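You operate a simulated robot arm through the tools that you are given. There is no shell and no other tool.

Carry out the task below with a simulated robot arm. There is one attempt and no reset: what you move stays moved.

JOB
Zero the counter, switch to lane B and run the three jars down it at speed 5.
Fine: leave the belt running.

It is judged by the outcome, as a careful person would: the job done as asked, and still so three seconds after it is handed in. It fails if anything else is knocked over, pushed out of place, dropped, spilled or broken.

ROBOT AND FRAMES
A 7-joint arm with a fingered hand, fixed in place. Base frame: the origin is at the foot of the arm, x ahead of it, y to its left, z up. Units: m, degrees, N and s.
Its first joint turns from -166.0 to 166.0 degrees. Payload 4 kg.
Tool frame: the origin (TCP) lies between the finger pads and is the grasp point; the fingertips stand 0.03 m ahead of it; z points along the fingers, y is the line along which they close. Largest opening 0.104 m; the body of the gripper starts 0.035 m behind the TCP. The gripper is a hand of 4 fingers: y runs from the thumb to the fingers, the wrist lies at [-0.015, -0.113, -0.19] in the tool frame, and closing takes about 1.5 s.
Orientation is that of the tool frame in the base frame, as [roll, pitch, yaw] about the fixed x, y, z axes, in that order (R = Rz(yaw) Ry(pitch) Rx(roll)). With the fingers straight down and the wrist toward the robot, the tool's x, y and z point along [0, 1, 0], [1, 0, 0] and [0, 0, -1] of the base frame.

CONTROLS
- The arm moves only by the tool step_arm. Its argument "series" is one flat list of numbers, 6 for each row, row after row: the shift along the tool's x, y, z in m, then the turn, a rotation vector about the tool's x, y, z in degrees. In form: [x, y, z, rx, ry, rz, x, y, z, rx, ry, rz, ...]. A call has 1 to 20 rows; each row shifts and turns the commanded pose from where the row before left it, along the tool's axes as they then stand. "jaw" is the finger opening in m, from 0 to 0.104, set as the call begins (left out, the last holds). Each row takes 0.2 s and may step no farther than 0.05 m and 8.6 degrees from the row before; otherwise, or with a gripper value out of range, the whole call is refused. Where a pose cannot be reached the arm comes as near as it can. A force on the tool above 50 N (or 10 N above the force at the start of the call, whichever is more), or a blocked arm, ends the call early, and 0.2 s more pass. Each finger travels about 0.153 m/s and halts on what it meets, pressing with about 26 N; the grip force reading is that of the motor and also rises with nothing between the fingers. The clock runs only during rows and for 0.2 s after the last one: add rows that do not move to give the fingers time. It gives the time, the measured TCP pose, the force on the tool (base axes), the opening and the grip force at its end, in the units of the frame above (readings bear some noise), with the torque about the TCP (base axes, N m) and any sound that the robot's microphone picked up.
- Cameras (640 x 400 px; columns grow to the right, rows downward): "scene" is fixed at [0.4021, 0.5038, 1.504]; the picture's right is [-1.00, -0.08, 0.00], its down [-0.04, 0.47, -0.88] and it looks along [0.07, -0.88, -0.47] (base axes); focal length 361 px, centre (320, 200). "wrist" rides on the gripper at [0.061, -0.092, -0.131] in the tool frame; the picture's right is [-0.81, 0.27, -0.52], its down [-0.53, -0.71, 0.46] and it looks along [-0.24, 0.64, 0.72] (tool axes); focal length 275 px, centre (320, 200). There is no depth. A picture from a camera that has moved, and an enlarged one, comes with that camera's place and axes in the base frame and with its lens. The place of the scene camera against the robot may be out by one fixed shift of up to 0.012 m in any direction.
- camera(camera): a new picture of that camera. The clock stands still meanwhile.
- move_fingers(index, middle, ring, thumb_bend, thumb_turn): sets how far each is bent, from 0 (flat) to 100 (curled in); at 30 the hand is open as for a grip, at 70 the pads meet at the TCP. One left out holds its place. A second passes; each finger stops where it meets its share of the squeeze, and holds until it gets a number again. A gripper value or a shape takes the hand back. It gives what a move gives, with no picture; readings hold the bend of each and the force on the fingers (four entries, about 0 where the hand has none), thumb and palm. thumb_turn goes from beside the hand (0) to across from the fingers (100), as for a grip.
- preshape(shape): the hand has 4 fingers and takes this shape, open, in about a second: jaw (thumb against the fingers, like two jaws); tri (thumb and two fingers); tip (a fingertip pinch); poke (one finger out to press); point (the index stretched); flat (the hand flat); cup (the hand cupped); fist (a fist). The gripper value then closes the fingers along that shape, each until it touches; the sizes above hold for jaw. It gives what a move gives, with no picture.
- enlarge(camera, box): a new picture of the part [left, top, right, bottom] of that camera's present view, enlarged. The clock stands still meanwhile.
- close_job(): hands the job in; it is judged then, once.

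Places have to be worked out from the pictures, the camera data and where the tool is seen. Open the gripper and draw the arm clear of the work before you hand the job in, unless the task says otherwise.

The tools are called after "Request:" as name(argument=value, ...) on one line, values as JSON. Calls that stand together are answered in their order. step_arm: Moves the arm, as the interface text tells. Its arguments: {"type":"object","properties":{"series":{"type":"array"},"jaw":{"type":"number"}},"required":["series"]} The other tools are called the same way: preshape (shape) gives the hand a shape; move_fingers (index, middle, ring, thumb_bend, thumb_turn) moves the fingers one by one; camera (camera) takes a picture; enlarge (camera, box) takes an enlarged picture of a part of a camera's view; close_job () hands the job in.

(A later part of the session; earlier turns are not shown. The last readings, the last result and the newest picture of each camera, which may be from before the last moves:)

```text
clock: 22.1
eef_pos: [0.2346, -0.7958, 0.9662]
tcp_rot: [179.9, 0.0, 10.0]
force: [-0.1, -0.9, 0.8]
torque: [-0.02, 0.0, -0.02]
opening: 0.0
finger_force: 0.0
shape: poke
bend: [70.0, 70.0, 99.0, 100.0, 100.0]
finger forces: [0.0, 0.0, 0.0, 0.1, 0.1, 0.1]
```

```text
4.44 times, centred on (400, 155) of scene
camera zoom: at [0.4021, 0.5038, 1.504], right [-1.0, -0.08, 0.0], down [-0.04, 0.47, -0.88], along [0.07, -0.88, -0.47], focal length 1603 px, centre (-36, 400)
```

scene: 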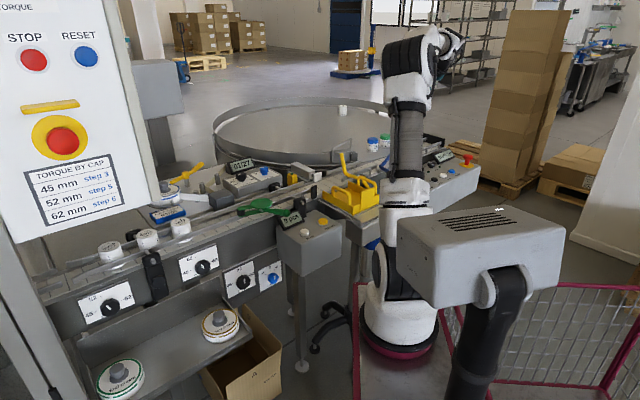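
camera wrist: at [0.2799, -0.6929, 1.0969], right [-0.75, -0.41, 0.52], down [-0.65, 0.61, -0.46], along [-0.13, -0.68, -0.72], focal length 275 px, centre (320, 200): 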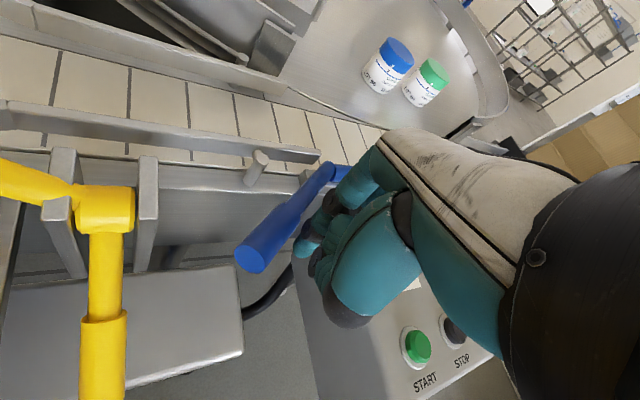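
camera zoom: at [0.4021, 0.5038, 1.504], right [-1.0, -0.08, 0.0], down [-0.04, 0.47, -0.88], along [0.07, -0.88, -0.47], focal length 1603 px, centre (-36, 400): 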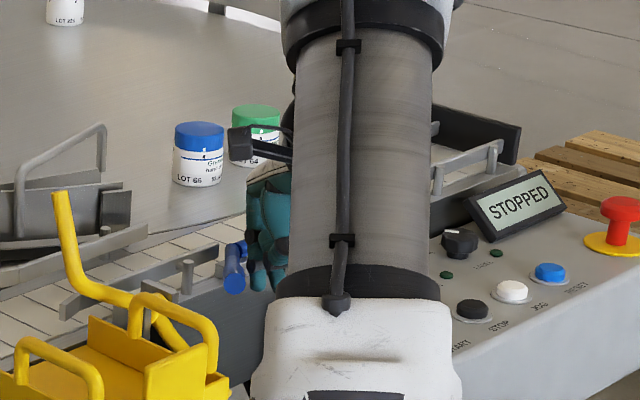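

The handle end is now at about (0.269,-0.760), so the diverter arm has turned roughly 24° and lies parallel to the belt. I push a few millimetres more to feel whether it's against its stop.

Request:
step_arm(series=[0.004, 0.0007, 0, 0, 0, 0, 0.004, 0.0007, 0, 0, 0, 0])

Request:
enlarge(camera="wrist", box=[160, 100, 400, 300])

```text
clock: 22.7
eef_pos: [0.2402, -0.7957, 0.967]
tcp_rot: [179.9, 0.0, 9.9]
force: [-5.9, -0.4, 0.0]
torque: [0.0, 0.09, -0.02]
opening: 0.0003
finger_force: 0.0
shape: poke
bend: [70.0, 70.0, 99.0, 100.0, 100.0]
finger forces: [6.3, 0.0, 0.0, 0.0, 0.0, 0.0]
```

```text
2.00 times, centred on (280, 200) of wrist
camera zoom: at [0.2862, -0.6935, 1.097], right [-0.75, -0.41, 0.52], down [-0.65, 0.61, -0.46], along [-0.13, -0.68, -0.72], focal length 551 px, centre (400, 200)
```

zoom: 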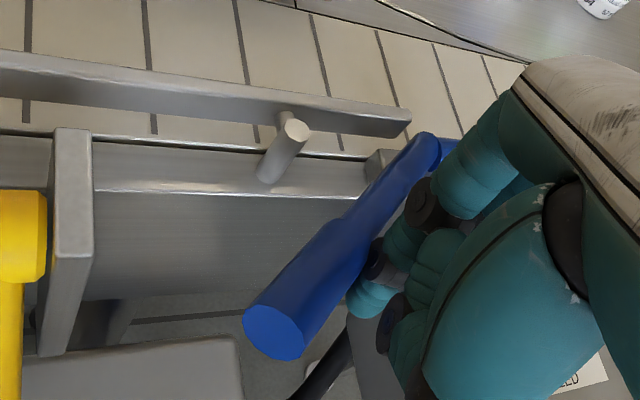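

The handle did not move further while the force rose to 6 N, so it's against its lane-B stop. I back off, rise, and move back to view the diverter and the knob.

Request:
step_arm(series=[-0.015, 0, 0, 0, 0, 0, -0.025, 0, 0, 0, 0, 0, -0.03, 0, 0, 0, 0, 0, 0, 0, -0.05, 0, 0, 0, 0, 0, -0.05, 0, 0, 0, 0, -0.03, -0.04, 0, 0, 0, 0, -0.04, -0.03, 0, 0, 0, 0, -0.04, -0.03, 0, 0, 0])

Request:
camera(camera="wrist")

Request:
enlarge(camera="wrist", box=[120, 80, 360, 230])

```text
clock: 24.5
eef_pos: [0.1542, -0.6978, 1.1683]
tcp_rot: [-180.0, 0.0, 10.0]
force: [0.6, -0.4, -0.3]
torque: [0.02, -0.02, -0.01]
opening: 0.0
finger_force: 0.0
shape: poke
bend: [70.0, 70.0, 99.0, 100.0, 100.0]
finger forces: [0.1, 0.0, 0.0, 0.0, 0.0, 0.0]
```

```text
taken
camera wrist: at [0.1989, -0.5959, 1.2977], right [-0.75, -0.41, 0.52], down [-0.65, 0.61, -0.46], along [-0.13, -0.68, -0.73], focal length 275 px, centre (320, 200)
```

wrist: 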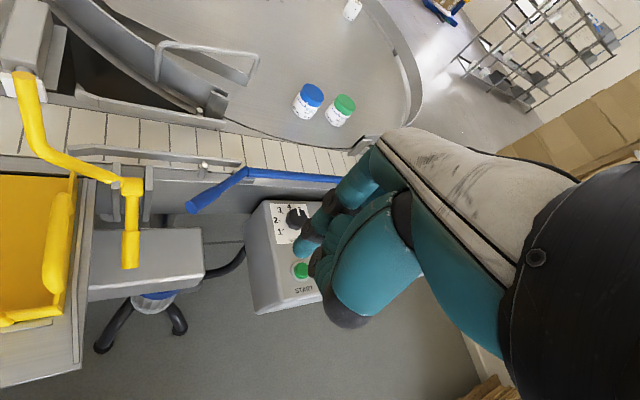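

```text
2.67 times, centred on (240, 155) of wrist
camera zoom: at [0.1989, -0.5959, 1.2977], right [-0.75, -0.41, 0.52], down [-0.65, 0.61, -0.46], along [-0.13, -0.68, -0.73], focal length 734 px, centre (533, 320)
```

zoom: 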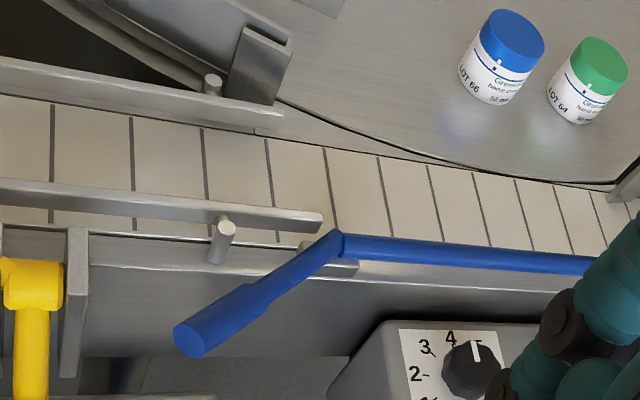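

The diverter arm now lies along the near edge of the belt: lane B is open. Next I shift sideways to get a clear close view of the SPEED knob.

Request:
step_arm(series=[-0.04, 0, 0, 0, 0, 0, -0.04, 0, 0, 0, 0, 0, -0.04, 0, 0, 0, 0, 0])

Request:
enlarge(camera="wrist", box=[130, 130, 310, 250])

Request:
enlarge(camera="wrist", box=[170, 170, 230, 210])

Request:
camera(camera="wrist")

```text
clock: 25.3
eef_pos: [0.0336, -0.7171, 1.1662]
tcp_rot: [179.9, 0.0, 10.1]
force: [-0.1, -0.6, 0.3]
torque: [-0.02, 0.06, 0.01]
opening: 0.0001
finger_force: 0.1
shape: poke
bend: [70.0, 70.0, 99.0, 100.0, 100.0]
finger forces: [0.0, 0.1, 0.0, 0.0, 0.0, 0.0]
```

```text
3.33 times, centred on (220, 190) of wrist
camera zoom: at [0.0799, -0.616, 1.2965], right [-0.75, -0.41, 0.52], down [-0.65, 0.61, -0.46], along [-0.13, -0.68, -0.72], focal length 918 px, centre (653, 233)
```

zoom: 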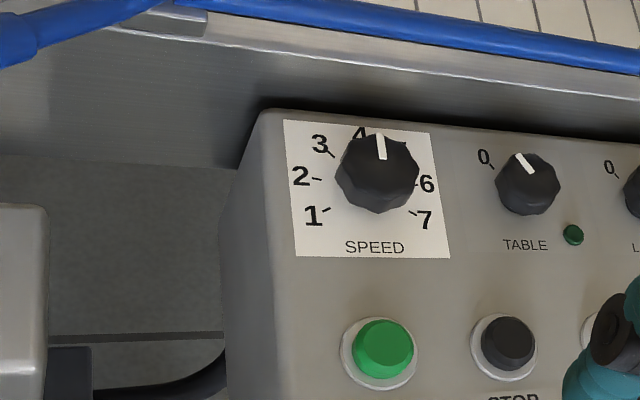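

```text
10.00 times, centred on (200, 190) of wrist
camera zoom: at [0.0799, -0.616, 1.2965], right [-0.75, -0.41, 0.52], down [-0.65, 0.61, -0.46], along [-0.13, -0.68, -0.72], focal length 2753 px, centre (1520, 300)
```

zoom: 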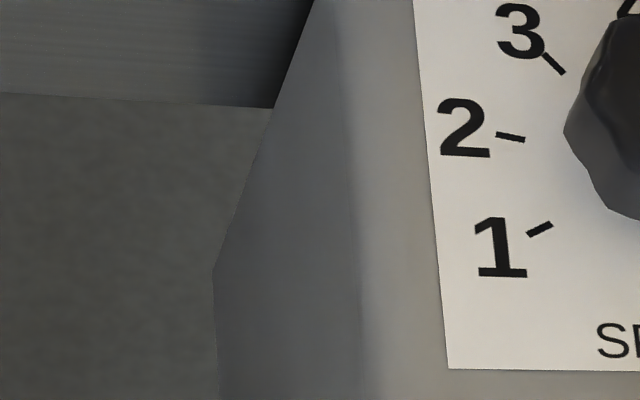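

```text
taken
camera wrist: at [0.0799, -0.616, 1.2965], right [-0.75, -0.41, 0.52], down [-0.65, 0.61, -0.46], along [-0.13, -0.68, -0.72], focal length 275 px, centre (320, 200)
```

wrist: 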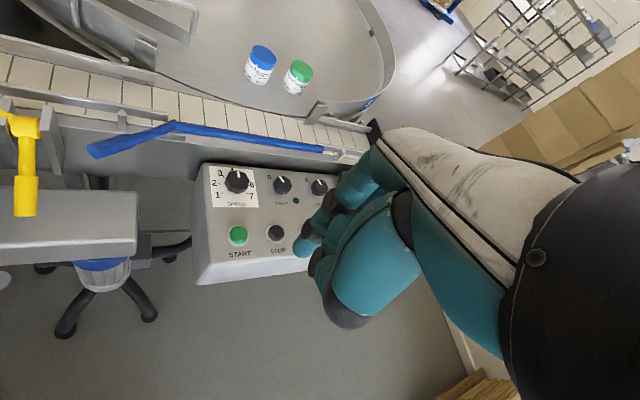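

Unprojecting the tick marks gives 40° per step around the knob centre (0.1485,-0.899), with the panel top near z 0.873; I need one step clockwise (4→5). I'll try the fingertip-pinch shape and see where its tips are.

Request:
preshape(shape="tip")

Request:
camera(camera="wrist")

Request:
enlarge(camera="scene", box=[400, 60, 500, 180])

```text
clock: 26.2
eef_pos: [0.0349, -0.718, 1.1658]
tcp_rot: [179.8, 0.0, 10.1]
force: [-0.2, -0.4, 0.0]
torque: [0.02, 0.02, -0.02]
opening: 0.1038
finger_force: 0.1
shape: tip
bend: [30.0, 98.0, 99.0, 30.0, 98.0]
finger forces: [0.1, 0.1, 0.0, 0.0, 0.1, 0.0]
```

```text
taken
camera wrist: at [0.0798, -0.6162, 1.2963], right [-0.75, -0.41, 0.52], down [-0.65, 0.61, -0.46], along [-0.13, -0.68, -0.72], focal length 275 px, centre (320, 200)
```

wrist: 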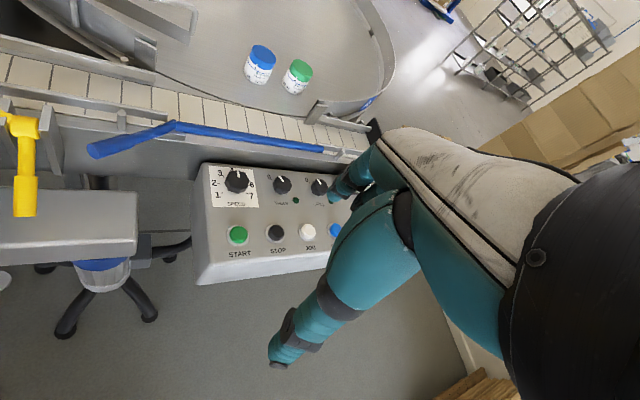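

```text
3.33 times, centred on (450, 120) of scene
camera zoom: at [0.4021, 0.5038, 1.504], right [-1.0, -0.08, 0.0], down [-0.04, 0.47, -0.88], along [0.07, -0.88, -0.47], focal length 1202 px, centre (-113, 467)
```

zoom: 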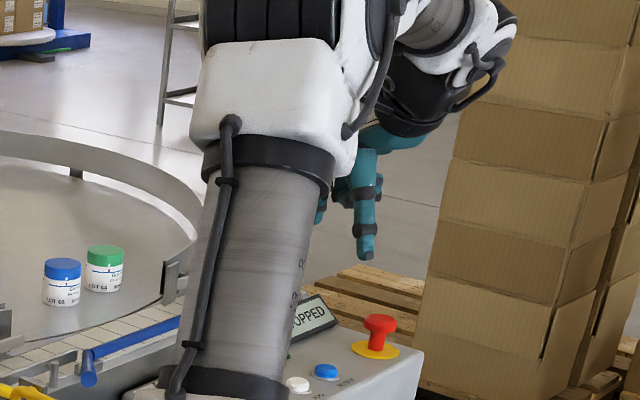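

The tip shape leaves only index and thumb out, both near tool x≈0. I turn to φ≈-100° and move above the knob at height with a 0.075 m opening.

Request:
step_arm(series=[0, 0, 0, 0, 0, 6.7, 0, 0, 0, 0, 0, 6.7, 0, 0, 0, 0, 0, 6.7, 0.0287, 0.0318, 0, 0, 0, 0, 0.0287, 0.0318, 0, 0, 0, 0, 0.0287, 0.0318, 0, 0, 0, 0, 0.0287, 0.0318, 0, 0, 0, 0, 0.0287, 0.0318, 0, 0, 0, 0, 0, 0, 0.05, 0, 0, 0, 0, 0, 0.05, 0, 0, 0, 0, 0, 0.05, 0, 0, 0], jaw=0.075)

Request:
camera(camera="wrist")

Request:
enlarge(camera="scene", box=[340, 80, 480, 200])

```text
clock: 28.6
eef_pos: [0.1498, -0.9007, 1.0143]
tcp_rot: [180.0, 0.1, -10.1]
force: [0.7, 0.8, 0.7]
torque: [0.01, -0.04, 0.0]
opening: 0.075
finger_force: 0.0
shape: tip
bend: [28.0, 98.0, 99.0, 56.0, 99.0]
finger forces: [0.0, 0.0, 0.0, 0.0, 0.0, 0.1]
```

```text
taken
camera wrist: at [0.2279, -0.8194, 1.1446], right [-0.85, -0.13, 0.52], down [-0.4, 0.8, -0.46], along [-0.35, -0.59, -0.72], focal length 275 px, centre (320, 200)
```

wrist: 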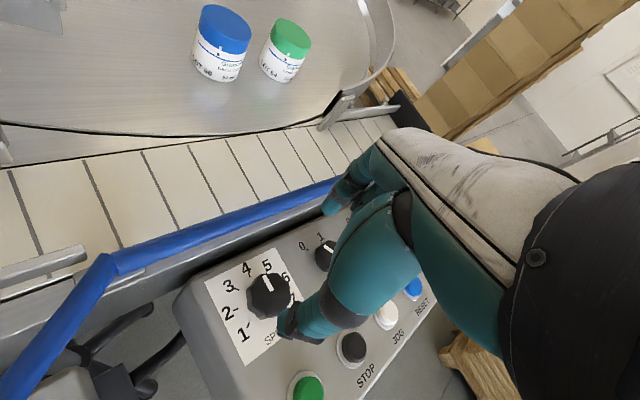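

```text
3.33 times, centred on (410, 140) of scene
camera zoom: at [0.4021, 0.5038, 1.504], right [-1.0, -0.08, 0.0], down [-0.04, 0.47, -0.88], along [0.07, -0.88, -0.47], focal length 1202 px, centre (20, 400)
```

zoom: 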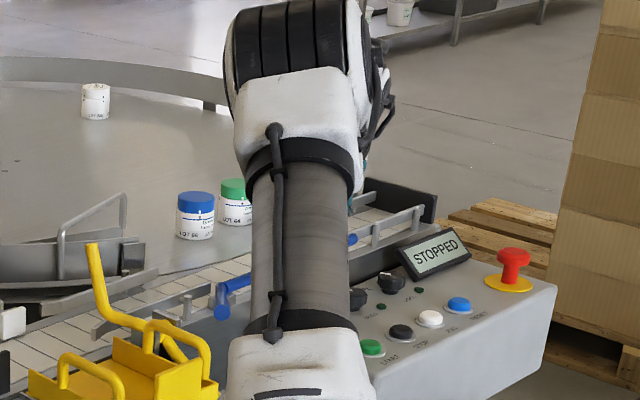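

The knob is centred between index and thumb to within a few mm. Before descending, I test in the air that the wrist can turn the full stroke (φ from about -108° to -150°).

Request:
step_arm(series=[-0.003, -0.002, 0, 0, 0, 8.4, 0, 0, 0, 0, 0, 8.4, 0, 0, 0, 0, 0, 8.4, 0, 0, 0, 0, 0, 8.4, 0, 0, 0, 0, 0, 8.4, 0, 0, 0, 0, 0, 8, 0, 0, 0, 0, 0, 0], jaw=0.06)

Request:
camera(camera="wrist")

```text
clock: 30.2
eef_pos: [0.1482, -0.8987, 1.0161]
tcp_rot: [180.0, 0.0, -60.2]
force: [0.0, 0.1, -1.0]
torque: [0.01, -0.01, 0.01]
opening: 0.0605
finger_force: 0.0
shape: tip
bend: [31.0, 98.0, 99.0, 66.0, 100.0]
finger forces: [0.1, 0.1, 0.1, 0.0, 0.0, 0.1]
```

```text
taken
camera wrist: at [0.258, -0.905, 1.1467], right [-0.64, 0.57, 0.52], down [0.35, 0.82, -0.46], along [-0.68, -0.11, -0.72], focal length 275 px, centre (320, 200)
```

wrist: 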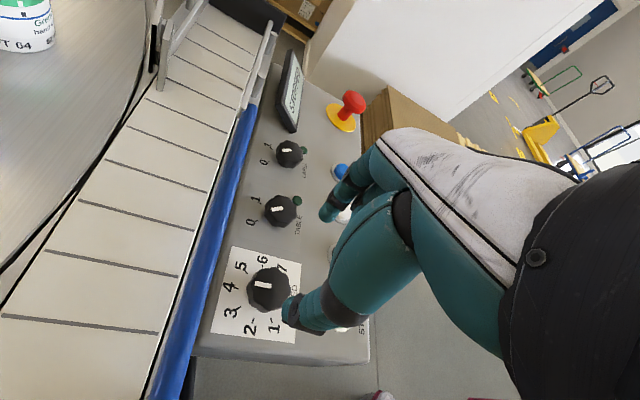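

The wrist reaches φ=-150° fine, and index and thumb straddle the TCP symmetrically with the knob nearly centred. I rotate back to φ≈-108° and descend around the knob.

Request:
step_arm(series=[0, 0, 0, 0, 0, -8.4, 0, 0, 0, 0, 0, -8.4, 0, 0, 0, 0, 0, -8.4, 0, 0, 0, 0, 0, -8.4, 0, 0, 0, 0, 0, -8.4, 0, 0, 0.03, 0, 0, 0, 0, 0, 0.03, 0, 0, 0, 0, 0, 0.02, 0, 0, 0, 0, 0, 0.01, 0, 0, 0, 0, 0, 0.008, 0, 0, 0])

Request:
camera(camera="wrist")

Request:
enlarge(camera="wrist", box=[200, 160, 400, 380])

```text
clock: 32.4
eef_pos: [0.1467, -0.8977, 0.9193]
tcp_rot: [-180.0, 0.0, -18.0]
force: [-0.5, 0.4, 0.8]
torque: [0.01, 0.0, 0.02]
opening: 0.0606
finger_force: 0.0
shape: tip
bend: [31.0, 98.0, 99.0, 66.0, 100.0]
finger forces: [0.0, 0.0, 0.0, 0.0, 0.0, 0.1]
```

```text
taken
camera wrist: at [0.2332, -0.8291, 1.0487], right [-0.86, -0.01, 0.52], down [-0.28, 0.84, -0.46], along [-0.43, -0.54, -0.72], focal length 275 px, centre (320, 200)
```

wrist: 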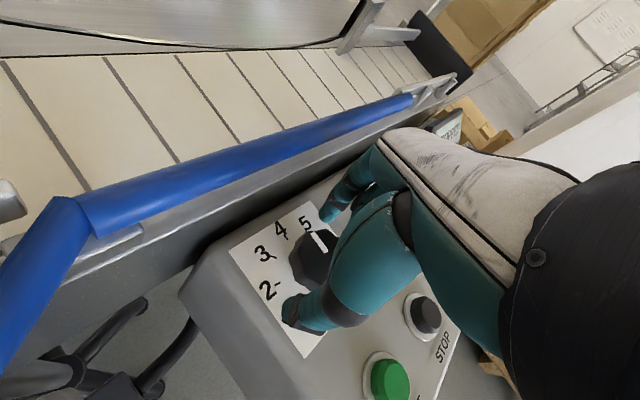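

```text
1.82 times, centred on (300, 270) of wrist
camera zoom: at [0.2332, -0.8291, 1.0487], right [-0.86, -0.01, 0.52], down [-0.28, 0.84, -0.46], along [-0.43, -0.54, -0.72], focal length 500 px, centre (356, 73)
```

zoom: 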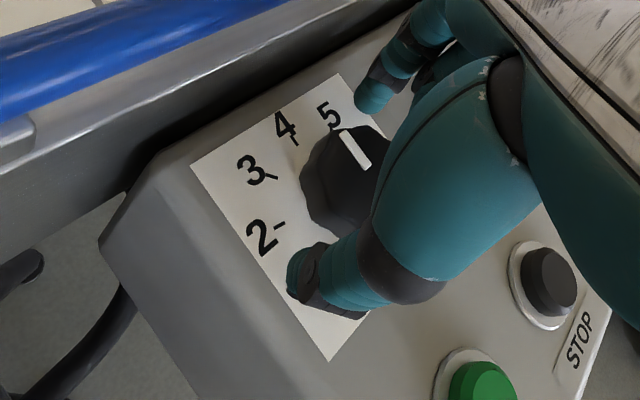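

The fingertips straddle the knob with its pointer at 4. I go 4 mm lower and close on it.

Request:
step_arm(series=[0, 0, 0.004, 0, 0, 0])

Request:
step_arm(series=[0, 0, 0, 0, 0, 0, 0, 0, 0, 0, 0, 0, 0, 0, 0, 0, 0, 0, 0, 0, 0, 0, 0, 0], jaw=0.035)

Request:
enlarge(camera="wrist", box=[200, 160, 400, 380])

```text
clock: 32.8
eef_pos: [0.1449, -0.8982, 0.9167]
tcp_rot: [180.0, -0.1, -18.1]
force: [0.5, -0.2, 2.8]
torque: [-0.02, -0.01, -0.01]
opening: 0.0604
finger_force: 0.1
shape: tip
bend: [31.0, 98.0, 99.0, 66.0, 100.0]
finger forces: [1.7, 0.1, 0.1, 0.1, 0.9, 0.0]
```

```text
clock: 33.8
eef_pos: [0.1464, -0.8976, 0.9165]
tcp_rot: [179.9, -0.1, -18.1]
force: [5.0, 6.6, 7.1]
torque: [0.79, -0.38, 0.04]
opening: 0.0347
finger_force: 26.0
shape: tip
bend: [74.0, 100.0, 100.0, 74.0, 100.0]
finger forces: [20.4, 0.0, 0.0, 0.0, 42.4, 0.0]
```

```text
1.82 times, centred on (300, 270) of wrist
camera zoom: at [0.234, -0.8285, 1.0455], right [-0.86, -0.01, 0.52], down [-0.28, 0.84, -0.46], along [-0.43, -0.54, -0.72], focal length 500 px, centre (356, 73)
```

zoom: 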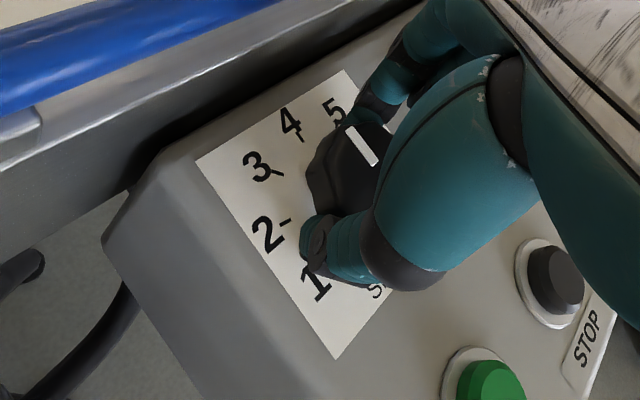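

The knob is firmly gripped (index 20 N, thumb 42 N). Now I turn the hand clockwise about its own axis, in steps of 8° for 40°.

Request:
step_arm(series=[0, 0, -0.002, 0, 0, 4, 0, 0, 0, 0, 0, 8, 0, 0, 0, 0, 0, 8, 0, 0, 0, 0, 0, 8, 0, 0, 0, 0, 0, 8, 0, 0, 0, 0, 0, 4, 0, 0, 0, 0, 0, 0])

Request:
camera(camera="wrist")

Request:
enlarge(camera="wrist", box=[180, 160, 380, 380])

```text
clock: 35.4
eef_pos: [0.1461, -0.8975, 0.9162]
tcp_rot: [-180.0, 0.0, -58.1]
force: [-2.5, -0.6, -16.6]
torque: [-0.04, 0.08, -0.04]
opening: 0.0321
finger_force: 25.8
shape: tip
bend: [74.0, 100.0, 100.0, 74.0, 100.0]
finger forces: [23.4, 0.0, 0.1, 0.0, 23.7, 0.0]
```

```text
taken
camera wrist: at [0.2572, -0.9011, 1.0459], right [-0.66, 0.54, 0.52], down [0.33, 0.83, -0.46], along [-0.68, -0.13, -0.72], focal length 275 px, centre (320, 200)
```

wrist: 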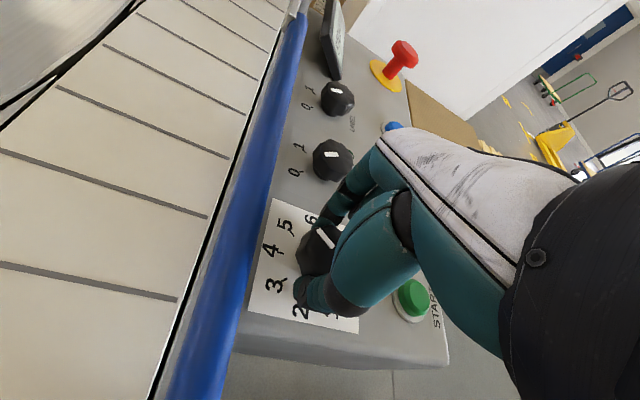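

```text
1.82 times, centred on (280, 270) of wrist
camera zoom: at [0.2572, -0.9011, 1.0459], right [-0.66, 0.54, 0.52], down [0.33, 0.83, -0.46], along [-0.68, -0.13, -0.72], focal length 500 px, centre (393, 73)
```

zoom: 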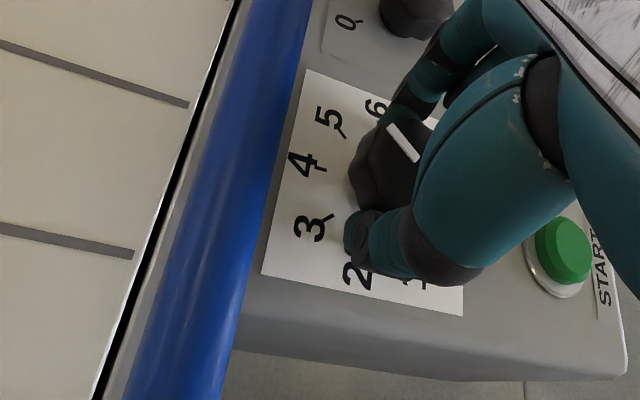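

The pointer now sits about 38–40° clockwise, i.e. at 5. I release the knob and lift straight up to verify.

Request:
step_arm(series=[0, 0, 0, 0, 0, 0, 0, 0, 0, 0, 0, 0, 0, 0, 0, 0, 0, 0, 0, 0, -0.02, 0, 0, 0, 0, 0, -0.04, 0, 0, 0, 0, 0, -0.05, 0, 0, 0], jaw=0.06)

Request:
camera(camera="wrist")

Request:
enlarge(camera="wrist", box=[180, 200, 340, 360])

```text
clock: 36.8
eef_pos: [0.1468, -0.8997, 1.0243]
tcp_rot: [-180.0, 0.0, -58.0]
force: [0.3, 0.3, -0.7]
torque: [0.01, 0.02, -0.04]
opening: 0.0596
finger_force: 0.0
shape: tip
bend: [31.0, 98.0, 99.0, 66.0, 100.0]
finger forces: [0.1, 0.0, 0.1, 0.1, 0.0, 0.0]
```

```text
taken
camera wrist: at [0.2588, -0.9018, 1.1545], right [-0.66, 0.54, 0.52], down [0.32, 0.83, -0.46], along [-0.68, -0.13, -0.72], focal length 275 px, centre (320, 200)
```

wrist: 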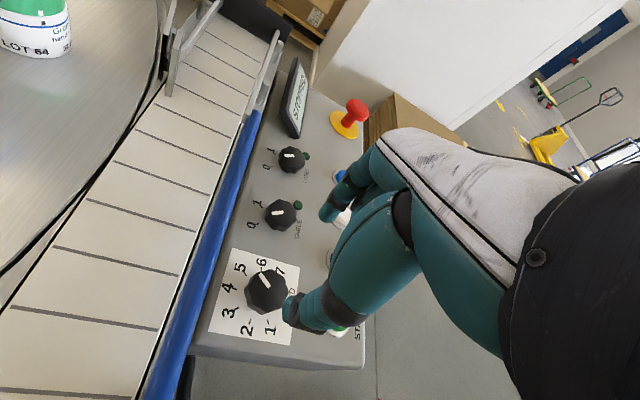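

```text
2.50 times, centred on (260, 280) of wrist
camera zoom: at [0.2588, -0.9018, 1.1545], right [-0.66, 0.54, 0.52], down [0.32, 0.83, -0.46], along [-0.68, -0.13, -0.72], focal length 688 px, centre (470, 0)
```

zoom: 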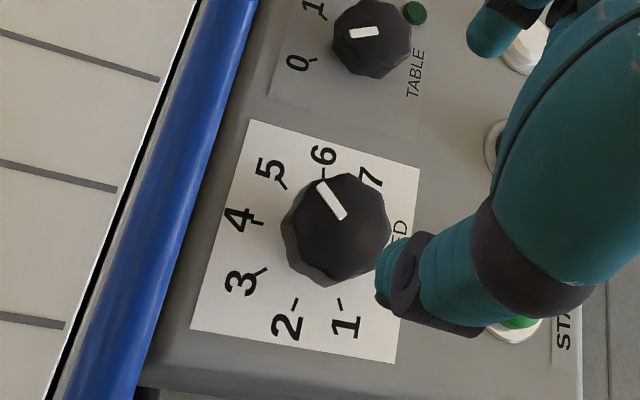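

The pointer unprojects to 40° — exactly 5. I rise, return to the natural hand direction, and prepare the poke shape above the START button near (0.087,-0.829).

Request:
step_arm(series=[0, 0, -0.04, 0, 0, 0, 0, 0, -0.04, 0, 0, 0, 0, 0, 0, 0, 0, -8.5, 0, 0, 0, 0, 0, -8.5, 0, 0, 0, 0, 0, -8.5, 0, 0, 0, 0, 0, -8.5, 0, 0, 0, 0, 0, -8.5, 0, 0, 0, 0, 0, -8.5, 0, 0, 0, 0, 0, -8.5, 0, 0, 0, 0, 0, -8.5, -0.023, -0.0435, 0, 0, 0, 0, -0.023, -0.0435, 0, 0, 0, 0])

Request:
preshape(shape="poke")

Request:
camera(camera="wrist")

```text
clock: 39.4
eef_pos: [0.0865, -0.8181, 1.1071]
tcp_rot: [-180.0, 0.0, 10.0]
force: [0.2, -0.1, 0.3]
torque: [0.03, 0.01, -0.03]
opening: 0.0593
finger_force: 0.0
shape: tip
bend: [31.0, 98.0, 99.0, 66.0, 100.0]
finger forces: [0.0, 0.0, 0.0, 0.0, 0.1, 0.1]
```

```text
clock: 40.3
eef_pos: [0.0864, -0.8175, 1.1084]
tcp_rot: [180.0, 0.0, 9.9]
force: [0.2, -0.9, -0.8]
torque: [0.01, 0.01, -0.03]
opening: 0.0
finger_force: 0.0
shape: poke
bend: [70.0, 70.0, 99.0, 100.0, 100.0]
finger forces: [0.1, 0.0, 0.0, 0.0, 0.1, 0.0]
```

```text
taken
camera wrist: at [0.1312, -0.7169, 1.2374], right [-0.75, -0.41, 0.52], down [-0.65, 0.61, -0.46], along [-0.13, -0.68, -0.72], focal length 275 px, centre (320, 200)
```

wrist: 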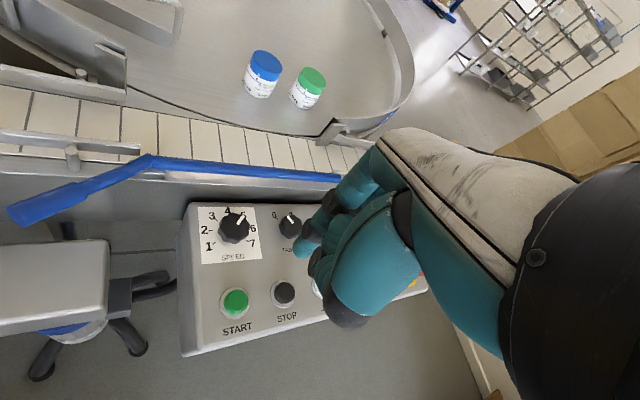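

START unprojects to (0.087,-0.826). I trim the position and descend to about 2 cm above the button, then check alignment.

Request:
step_arm(series=[0.0028, -0.0016, 0.04, 0, 0, 0, 0, 0, 0.04, 0, 0, 0, 0, 0, 0.04, 0, 0, 0, 0, 0, 0.03, 0, 0, 0, 0, 0, 0.018, 0, 0, 0])

Request:
enlarge(camera="wrist", box=[200, 170, 400, 330])

Request:
enlarge(camera="scene", box=[380, 130, 480, 200])

```text
clock: 41.5
eef_pos: [0.088, -0.8201, 0.9386]
tcp_rot: [179.9, 0.1, 9.9]
force: [-1.3, -1.1, -0.4]
torque: [-0.02, 0.05, 0.01]
opening: 0.0
finger_force: 0.1
shape: poke
bend: [70.0, 70.0, 99.0, 100.0, 100.0]
finger forces: [0.0, 0.0, 0.1, 0.0, 0.0, 0.1]
```

```text
2.50 times, centred on (300, 250) of wrist
camera zoom: at [0.1333, -0.7169, 1.0685], right [-0.75, -0.41, 0.52], down [-0.65, 0.61, -0.46], along [-0.13, -0.68, -0.72], focal length 688 px, centre (370, 75)
```

zoom: 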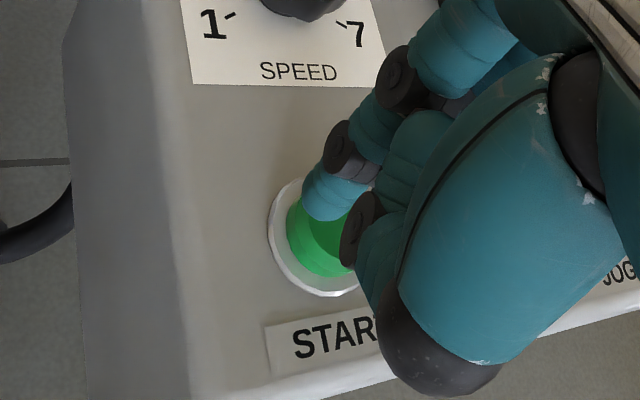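

```text
5.71 times, centred on (430, 165) of scene
camera zoom: at [0.4021, 0.5038, 1.504], right [-1.0, -0.08, 0.0], down [-0.04, 0.47, -0.88], along [0.07, -0.88, -0.47], focal length 2061 px, centre (-309, 400)
```

zoom: 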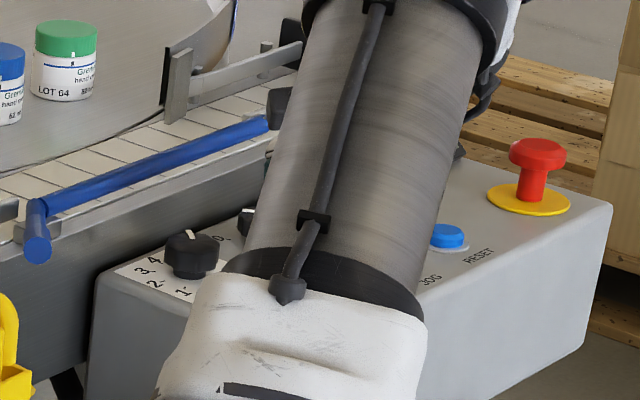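

The button centre is at (0.086,-0.826); I trim 4 mm toward the robot and press down in small steps.

Request:
step_arm(series=[0, -0.004, 0.008, 0, 0, 0, 0, 0, 0.006, 0, 0, 0, 0, 0, 0.004, 0, 0, 0, 0, 0, 0.004, 0, 0, 0])

Request:
camera(camera="scene")

Request:
enlarge(camera="wrist", box=[200, 170, 400, 330])

```text
clock: 42.5
eef_pos: [0.0861, -0.8157, 0.9186]
tcp_rot: [179.8, 0.1, 9.9]
force: [0.4, 0.1, 13.4]
torque: [0.04, 0.12, 0.0]
opening: 0.0003
finger_force: 0.0
shape: poke
bend: [70.0, 70.0, 99.0, 100.0, 100.0]
finger forces: [0.0, 12.0, 0.0, 0.1, 0.0, 0.0]
heard: click
```

```text
taken
```

scene: 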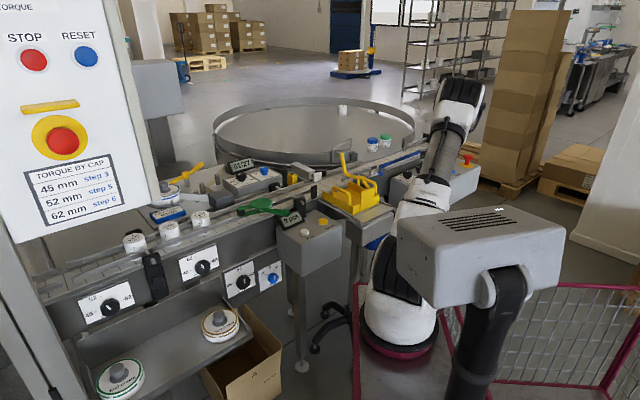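

```text
2.50 times, centred on (300, 250) of wrist
camera zoom: at [0.1333, -0.7133, 1.0482], right [-0.75, -0.41, 0.52], down [-0.65, 0.61, -0.46], along [-0.13, -0.68, -0.72], focal length 688 px, centre (370, 75)
```

zoom: 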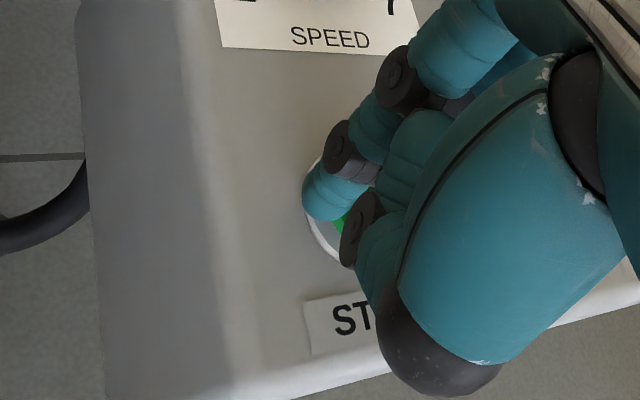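

Click heard and the jars have begun to move along the belt. I lift off straight and draw back while watching them.

Request:
step_arm(series=[0, 0, -0.03, 0, 0, 0, 0, 0, -0.05, 0, 0, 0, 0, 0, -0.05, 0, 0, 0, 0, 0, -0.05, 0, 0, 0])

Request:
camera(camera="scene")

Request:
enlarge(camera="scene", box=[150, 170, 320, 260])

```text
clock: 43.5
eef_pos: [0.0886, -0.8151, 1.0969]
tcp_rot: [-180.0, 0.0, 9.9]
force: [0.3, -0.9, 1.0]
torque: [0.03, -0.02, 0.03]
opening: 0.0
finger_force: 0.0
shape: poke
bend: [70.0, 70.0, 99.0, 100.0, 100.0]
finger forces: [0.0, 0.0, 0.1, 0.1, 0.0, 0.0]
```

```text
taken
```

scene: 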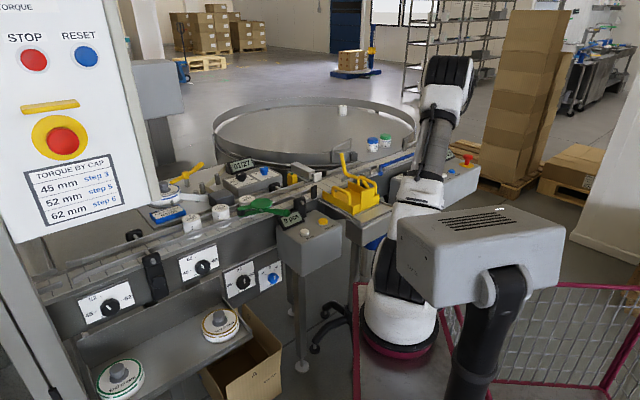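

```text
3.76 times, centred on (235, 215) of scene
camera zoom: at [0.4021, 0.5038, 1.504], right [-1.0, -0.08, 0.0], down [-0.04, 0.47, -0.88], along [0.07, -0.88, -0.47], focal length 1358 px, centre (640, 144)
```

zoom: 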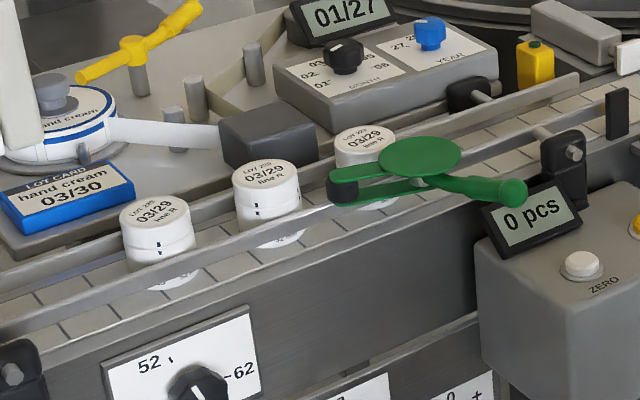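

The first jar is passing the gate cleanly. I keep drawing the arm back in short moves and watch the line.

Request:
step_arm(series=[0, -0.03, -0.03, 0, 0, 0, 0, -0.03, -0.03, 0, 0, 0, 0, -0.03, -0.03, 0, 0, 0])

Request:
enlarge(camera="scene", box=[180, 140, 440, 260])

```text
clock: 44.3
eef_pos: [0.0728, -0.7245, 1.1852]
tcp_rot: [180.0, 0.0, 9.7]
force: [0.6, 0.2, 0.1]
torque: [0.0, -0.03, -0.03]
opening: 0.0002
finger_force: 0.0
shape: poke
bend: [70.0, 70.0, 99.0, 100.0, 100.0]
finger forces: [0.0, 0.1, 0.0, 0.0, 0.1, 0.0]
```

```text
2.46 times, centred on (310, 200) of scene
camera zoom: at [0.4021, 0.5038, 1.504], right [-1.0, -0.08, 0.0], down [-0.04, 0.47, -0.88], along [0.07, -0.88, -0.47], focal length 888 px, centre (345, 200)
```

zoom: 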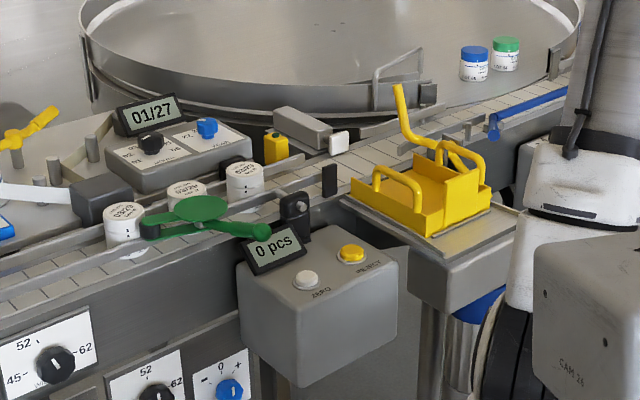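

The jars are running smoothly, the first one nearing the counter's sensor. I draw back further and keep watching.

Request:
step_arm(series=[0, -0.03, -0.02, 0, 0, 0, 0, -0.03, -0.02, 0, 0, 0, 0, -0.03, -0.02, 0, 0, 0, 0, -0.03, 0, 0, 0, 0])

Request:
enlarge(camera="scene", box=[180, 140, 440, 260])

Request:
camera(camera="wrist")

```text
clock: 45.3
eef_pos: [0.0521, -0.608, 1.2466]
tcp_rot: [-180.0, 0.0, 9.9]
force: [-0.3, -0.4, 0.3]
torque: [0.03, -0.02, -0.03]
opening: 0.0001
finger_force: 0.1
shape: poke
bend: [70.0, 70.0, 99.0, 100.0, 100.0]
finger forces: [0.0, 0.0, 0.0, 0.0, 0.0, 0.1]
```

```text
2.46 times, centred on (310, 200) of scene
camera zoom: at [0.4021, 0.5038, 1.504], right [-1.0, -0.08, 0.0], down [-0.04, 0.47, -0.88], along [0.07, -0.88, -0.47], focal length 888 px, centre (345, 200)
```

zoom: 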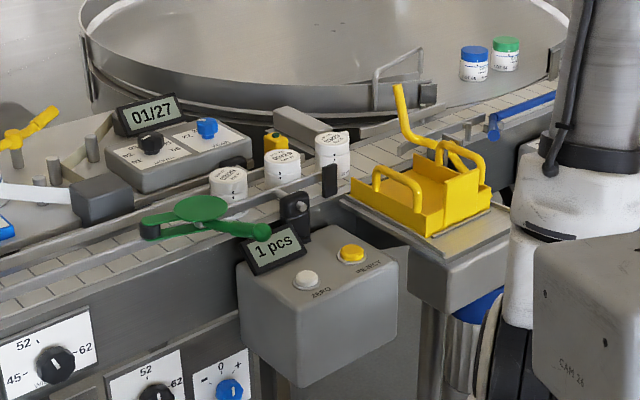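

```text
taken
camera wrist: at [0.0989, -0.506, 1.3762], right [-0.75, -0.41, 0.52], down [-0.65, 0.61, -0.46], along [-0.13, -0.68, -0.72], focal length 275 px, centre (320, 200)
```

wrist: 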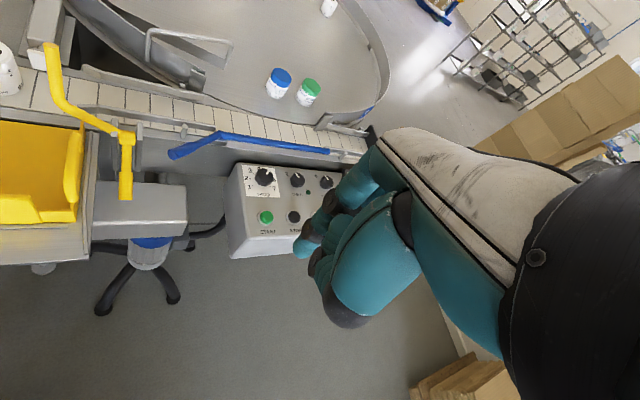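

The counter reads 1 and the jars are moving in line. From here the wrist camera sees the rest of the belt, so I hold still and watch.

Request:
step_arm(series=[0, 0, 0, 0, 0, 0, 0, 0, 0, 0, 0, 0, 0, 0, 0, 0, 0, 0, 0, 0, 0, 0, 0, 0, 0, 0, 0, 0, 0, 0])

Request:
enlarge(camera="scene", box=[230, 120, 450, 250])

Request:
camera(camera="wrist")

```text
clock: 46.5
eef_pos: [0.0531, -0.6076, 1.2464]
tcp_rot: [179.9, -0.1, 9.8]
force: [0.3, 0.0, -0.2]
torque: [0.0, -0.01, 0.0]
opening: 0.0
finger_force: 0.0
shape: poke
bend: [70.0, 70.0, 99.0, 100.0, 100.0]
finger forces: [0.0, 0.0, 0.0, 0.0, 0.1, 0.0]
```

```text
2.91 times, centred on (340, 185) of scene
camera zoom: at [0.4021, 0.5038, 1.504], right [-1.0, -0.08, 0.0], down [-0.04, 0.47, -0.88], along [0.07, -0.88, -0.47], focal length 1049 px, centre (262, 244)
```

zoom: 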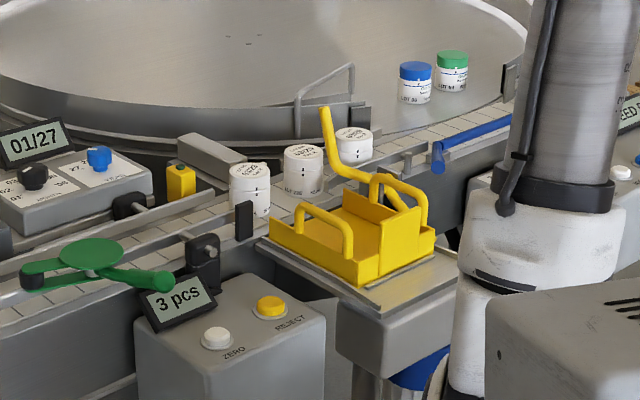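

```text
taken
camera wrist: at [0.0989, -0.5059, 1.3763], right [-0.75, -0.41, 0.52], down [-0.65, 0.61, -0.46], along [-0.13, -0.68, -0.72], focal length 275 px, centre (320, 200)
```

wrist: 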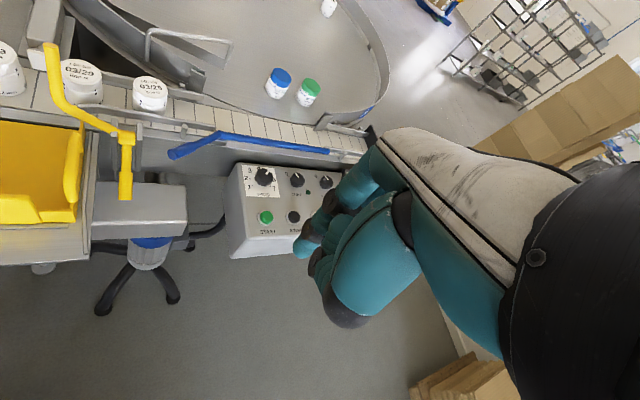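

The counter reads 3 and the jars run on. I keep waiting and watching them pass the diverter.

Request:
step_arm(series=[0, 0, 0, 0, 0, 0, 0, 0, 0, 0, 0, 0, 0, 0, 0, 0, 0, 0, 0, 0, 0, 0, 0, 0, 0, 0, 0, 0, 0, 0])

Request:
camera(camera="wrist")

Request:
enlarge(camera="scene", box=[330, 110, 490, 210])

```text
clock: 47.7
eef_pos: [0.0524, -0.6076, 1.247]
tcp_rot: [179.9, 0.0, 9.9]
force: [0.2, 0.1, -0.5]
torque: [-0.02, 0.01, -0.02]
opening: 0.0
finger_force: 0.0
shape: poke
bend: [70.0, 70.0, 99.0, 100.0, 100.0]
finger forces: [0.0, 0.0, 0.0, 0.1, 0.0, 0.0]
```

```text
taken
camera wrist: at [0.0989, -0.5059, 1.3763], right [-0.75, -0.41, 0.52], down [-0.65, 0.61, -0.46], along [-0.13, -0.68, -0.72], focal length 275 px, centre (320, 200)
```

wrist: 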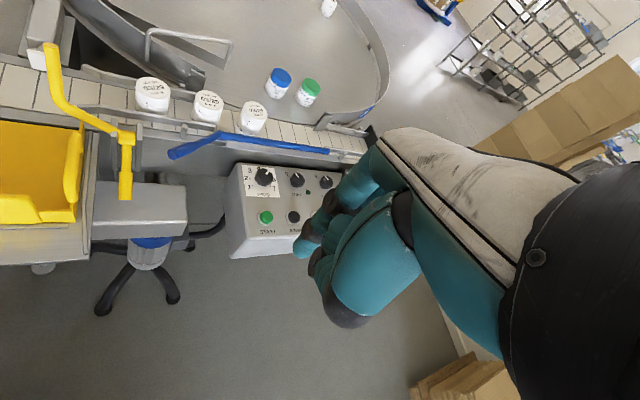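

```text
4.00 times, centred on (410, 160) of scene
camera zoom: at [0.4021, 0.5038, 1.504], right [-1.0, -0.08, 0.0], down [-0.04, 0.47, -0.88], along [0.07, -0.88, -0.47], focal length 1443 px, centre (-40, 360)
```

zoom: 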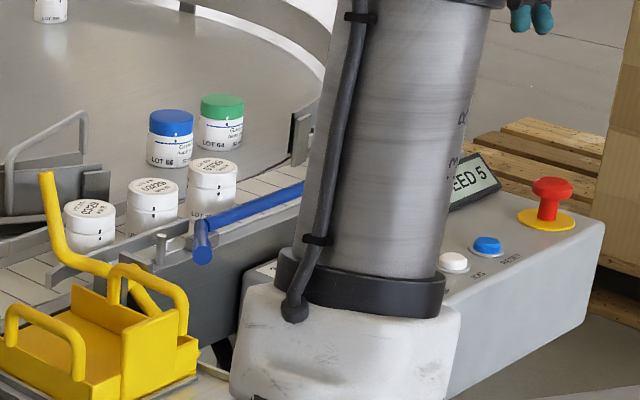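

The display reads "SPEED 5" and the jars stay straight on the belt past the diverter. I wait a little more.

Request:
step_arm(series=[0, 0, 0, 0, 0, 0, 0, 0, 0, 0, 0, 0, 0, 0, 0, 0, 0, 0, 0, 0, 0, 0, 0, 0, 0, 0, 0, 0, 0, 0])

Request:
camera(camera="wrist")

Request:
enlarge(camera="wrist", box=[180, 50, 400, 190])

```text
clock: 48.9
eef_pos: [0.0522, -0.6077, 1.2461]
tcp_rot: [179.8, 0.0, 9.9]
force: [0.5, -0.3, -0.1]
torque: [-0.02, -0.02, 0.0]
opening: 0.0
finger_force: 0.1
shape: poke
bend: [70.0, 70.0, 99.0, 100.0, 100.0]
finger forces: [0.1, 0.1, 0.0, 0.0, 0.1, 0.0]
```

```text
taken
camera wrist: at [0.0989, -0.5059, 1.3763], right [-0.75, -0.41, 0.52], down [-0.65, 0.61, -0.46], along [-0.13, -0.68, -0.72], focal length 275 px, centre (320, 200)
```

wrist: 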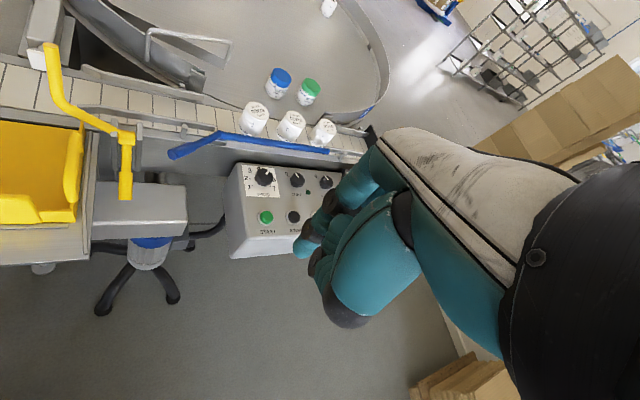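

```text
2.86 times, centred on (290, 120) of wrist
camera zoom: at [0.0989, -0.5059, 1.3763], right [-0.75, -0.41, 0.52], down [-0.65, 0.61, -0.46], along [-0.13, -0.68, -0.72], focal length 786 px, centre (406, 429)
```

zoom: 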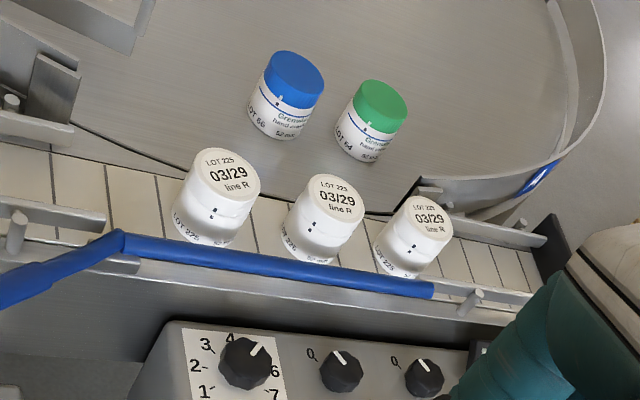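

The leading jar is entering the lane-B rails. I shift the camera sideways to see the belt end while waiting.

Request:
step_arm(series=[-0.03, 0, 0, 0, 0, 0, -0.03, 0, 0, 0, 0, 0, -0.03, 0, 0, 0, 0, 0])

Request:
enlarge(camera="wrist", box=[140, 30, 360, 170])

```text
clock: 49.7
eef_pos: [-0.0348, -0.6226, 1.2478]
tcp_rot: [180.0, -0.1, 9.9]
force: [0.5, 0.2, 0.3]
torque: [-0.03, 0.01, -0.02]
opening: 0.0001
finger_force: 0.1
shape: poke
bend: [70.0, 70.0, 99.0, 100.0, 100.0]
finger forces: [0.1, 0.0, 0.0, 0.1, 0.0, 0.0]
```

```text
2.86 times, centred on (250, 100) of wrist
camera zoom: at [0.0107, -0.5214, 1.3777], right [-0.75, -0.41, 0.52], down [-0.65, 0.61, -0.46], along [-0.13, -0.68, -0.72], focal length 786 px, centre (520, 486)
```

zoom: 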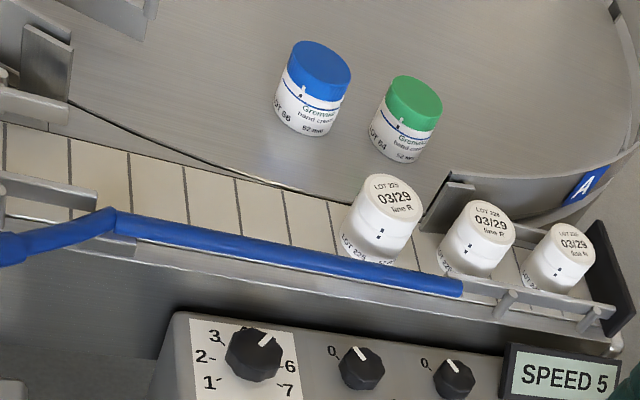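

The lead jar is nearly at the end plate and the others follow. I wait to see them settle.

Request:
step_arm(series=[0, 0, 0, 0, 0, 0, 0, 0, 0, 0, 0, 0, 0, 0, 0, 0, 0, 0, 0, 0, 0, 0, 0, 0, 0, 0, 0, 0, 0, 0])

Request:
enlarge(camera="wrist", box=[140, 30, 360, 170])

```text
clock: 50.9
eef_pos: [-0.0336, -0.622, 1.248]
tcp_rot: [179.9, 0.0, 10.0]
force: [-0.1, 0.4, 0.1]
torque: [-0.01, 0.0, 0.01]
opening: 0.0
finger_force: 0.0
shape: poke
bend: [70.0, 70.0, 99.0, 100.0, 100.0]
finger forces: [0.0, 0.0, 0.0, 0.0, 0.0, 0.0]
```

```text
2.86 times, centred on (250, 100) of wrist
camera zoom: at [0.0105, -0.5213, 1.3776], right [-0.75, -0.41, 0.52], down [-0.65, 0.61, -0.46], along [-0.13, -0.68, -0.72], focal length 786 px, centre (520, 486)
```

zoom: 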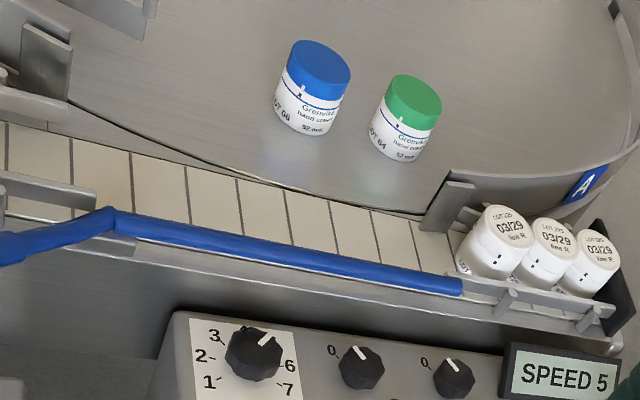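

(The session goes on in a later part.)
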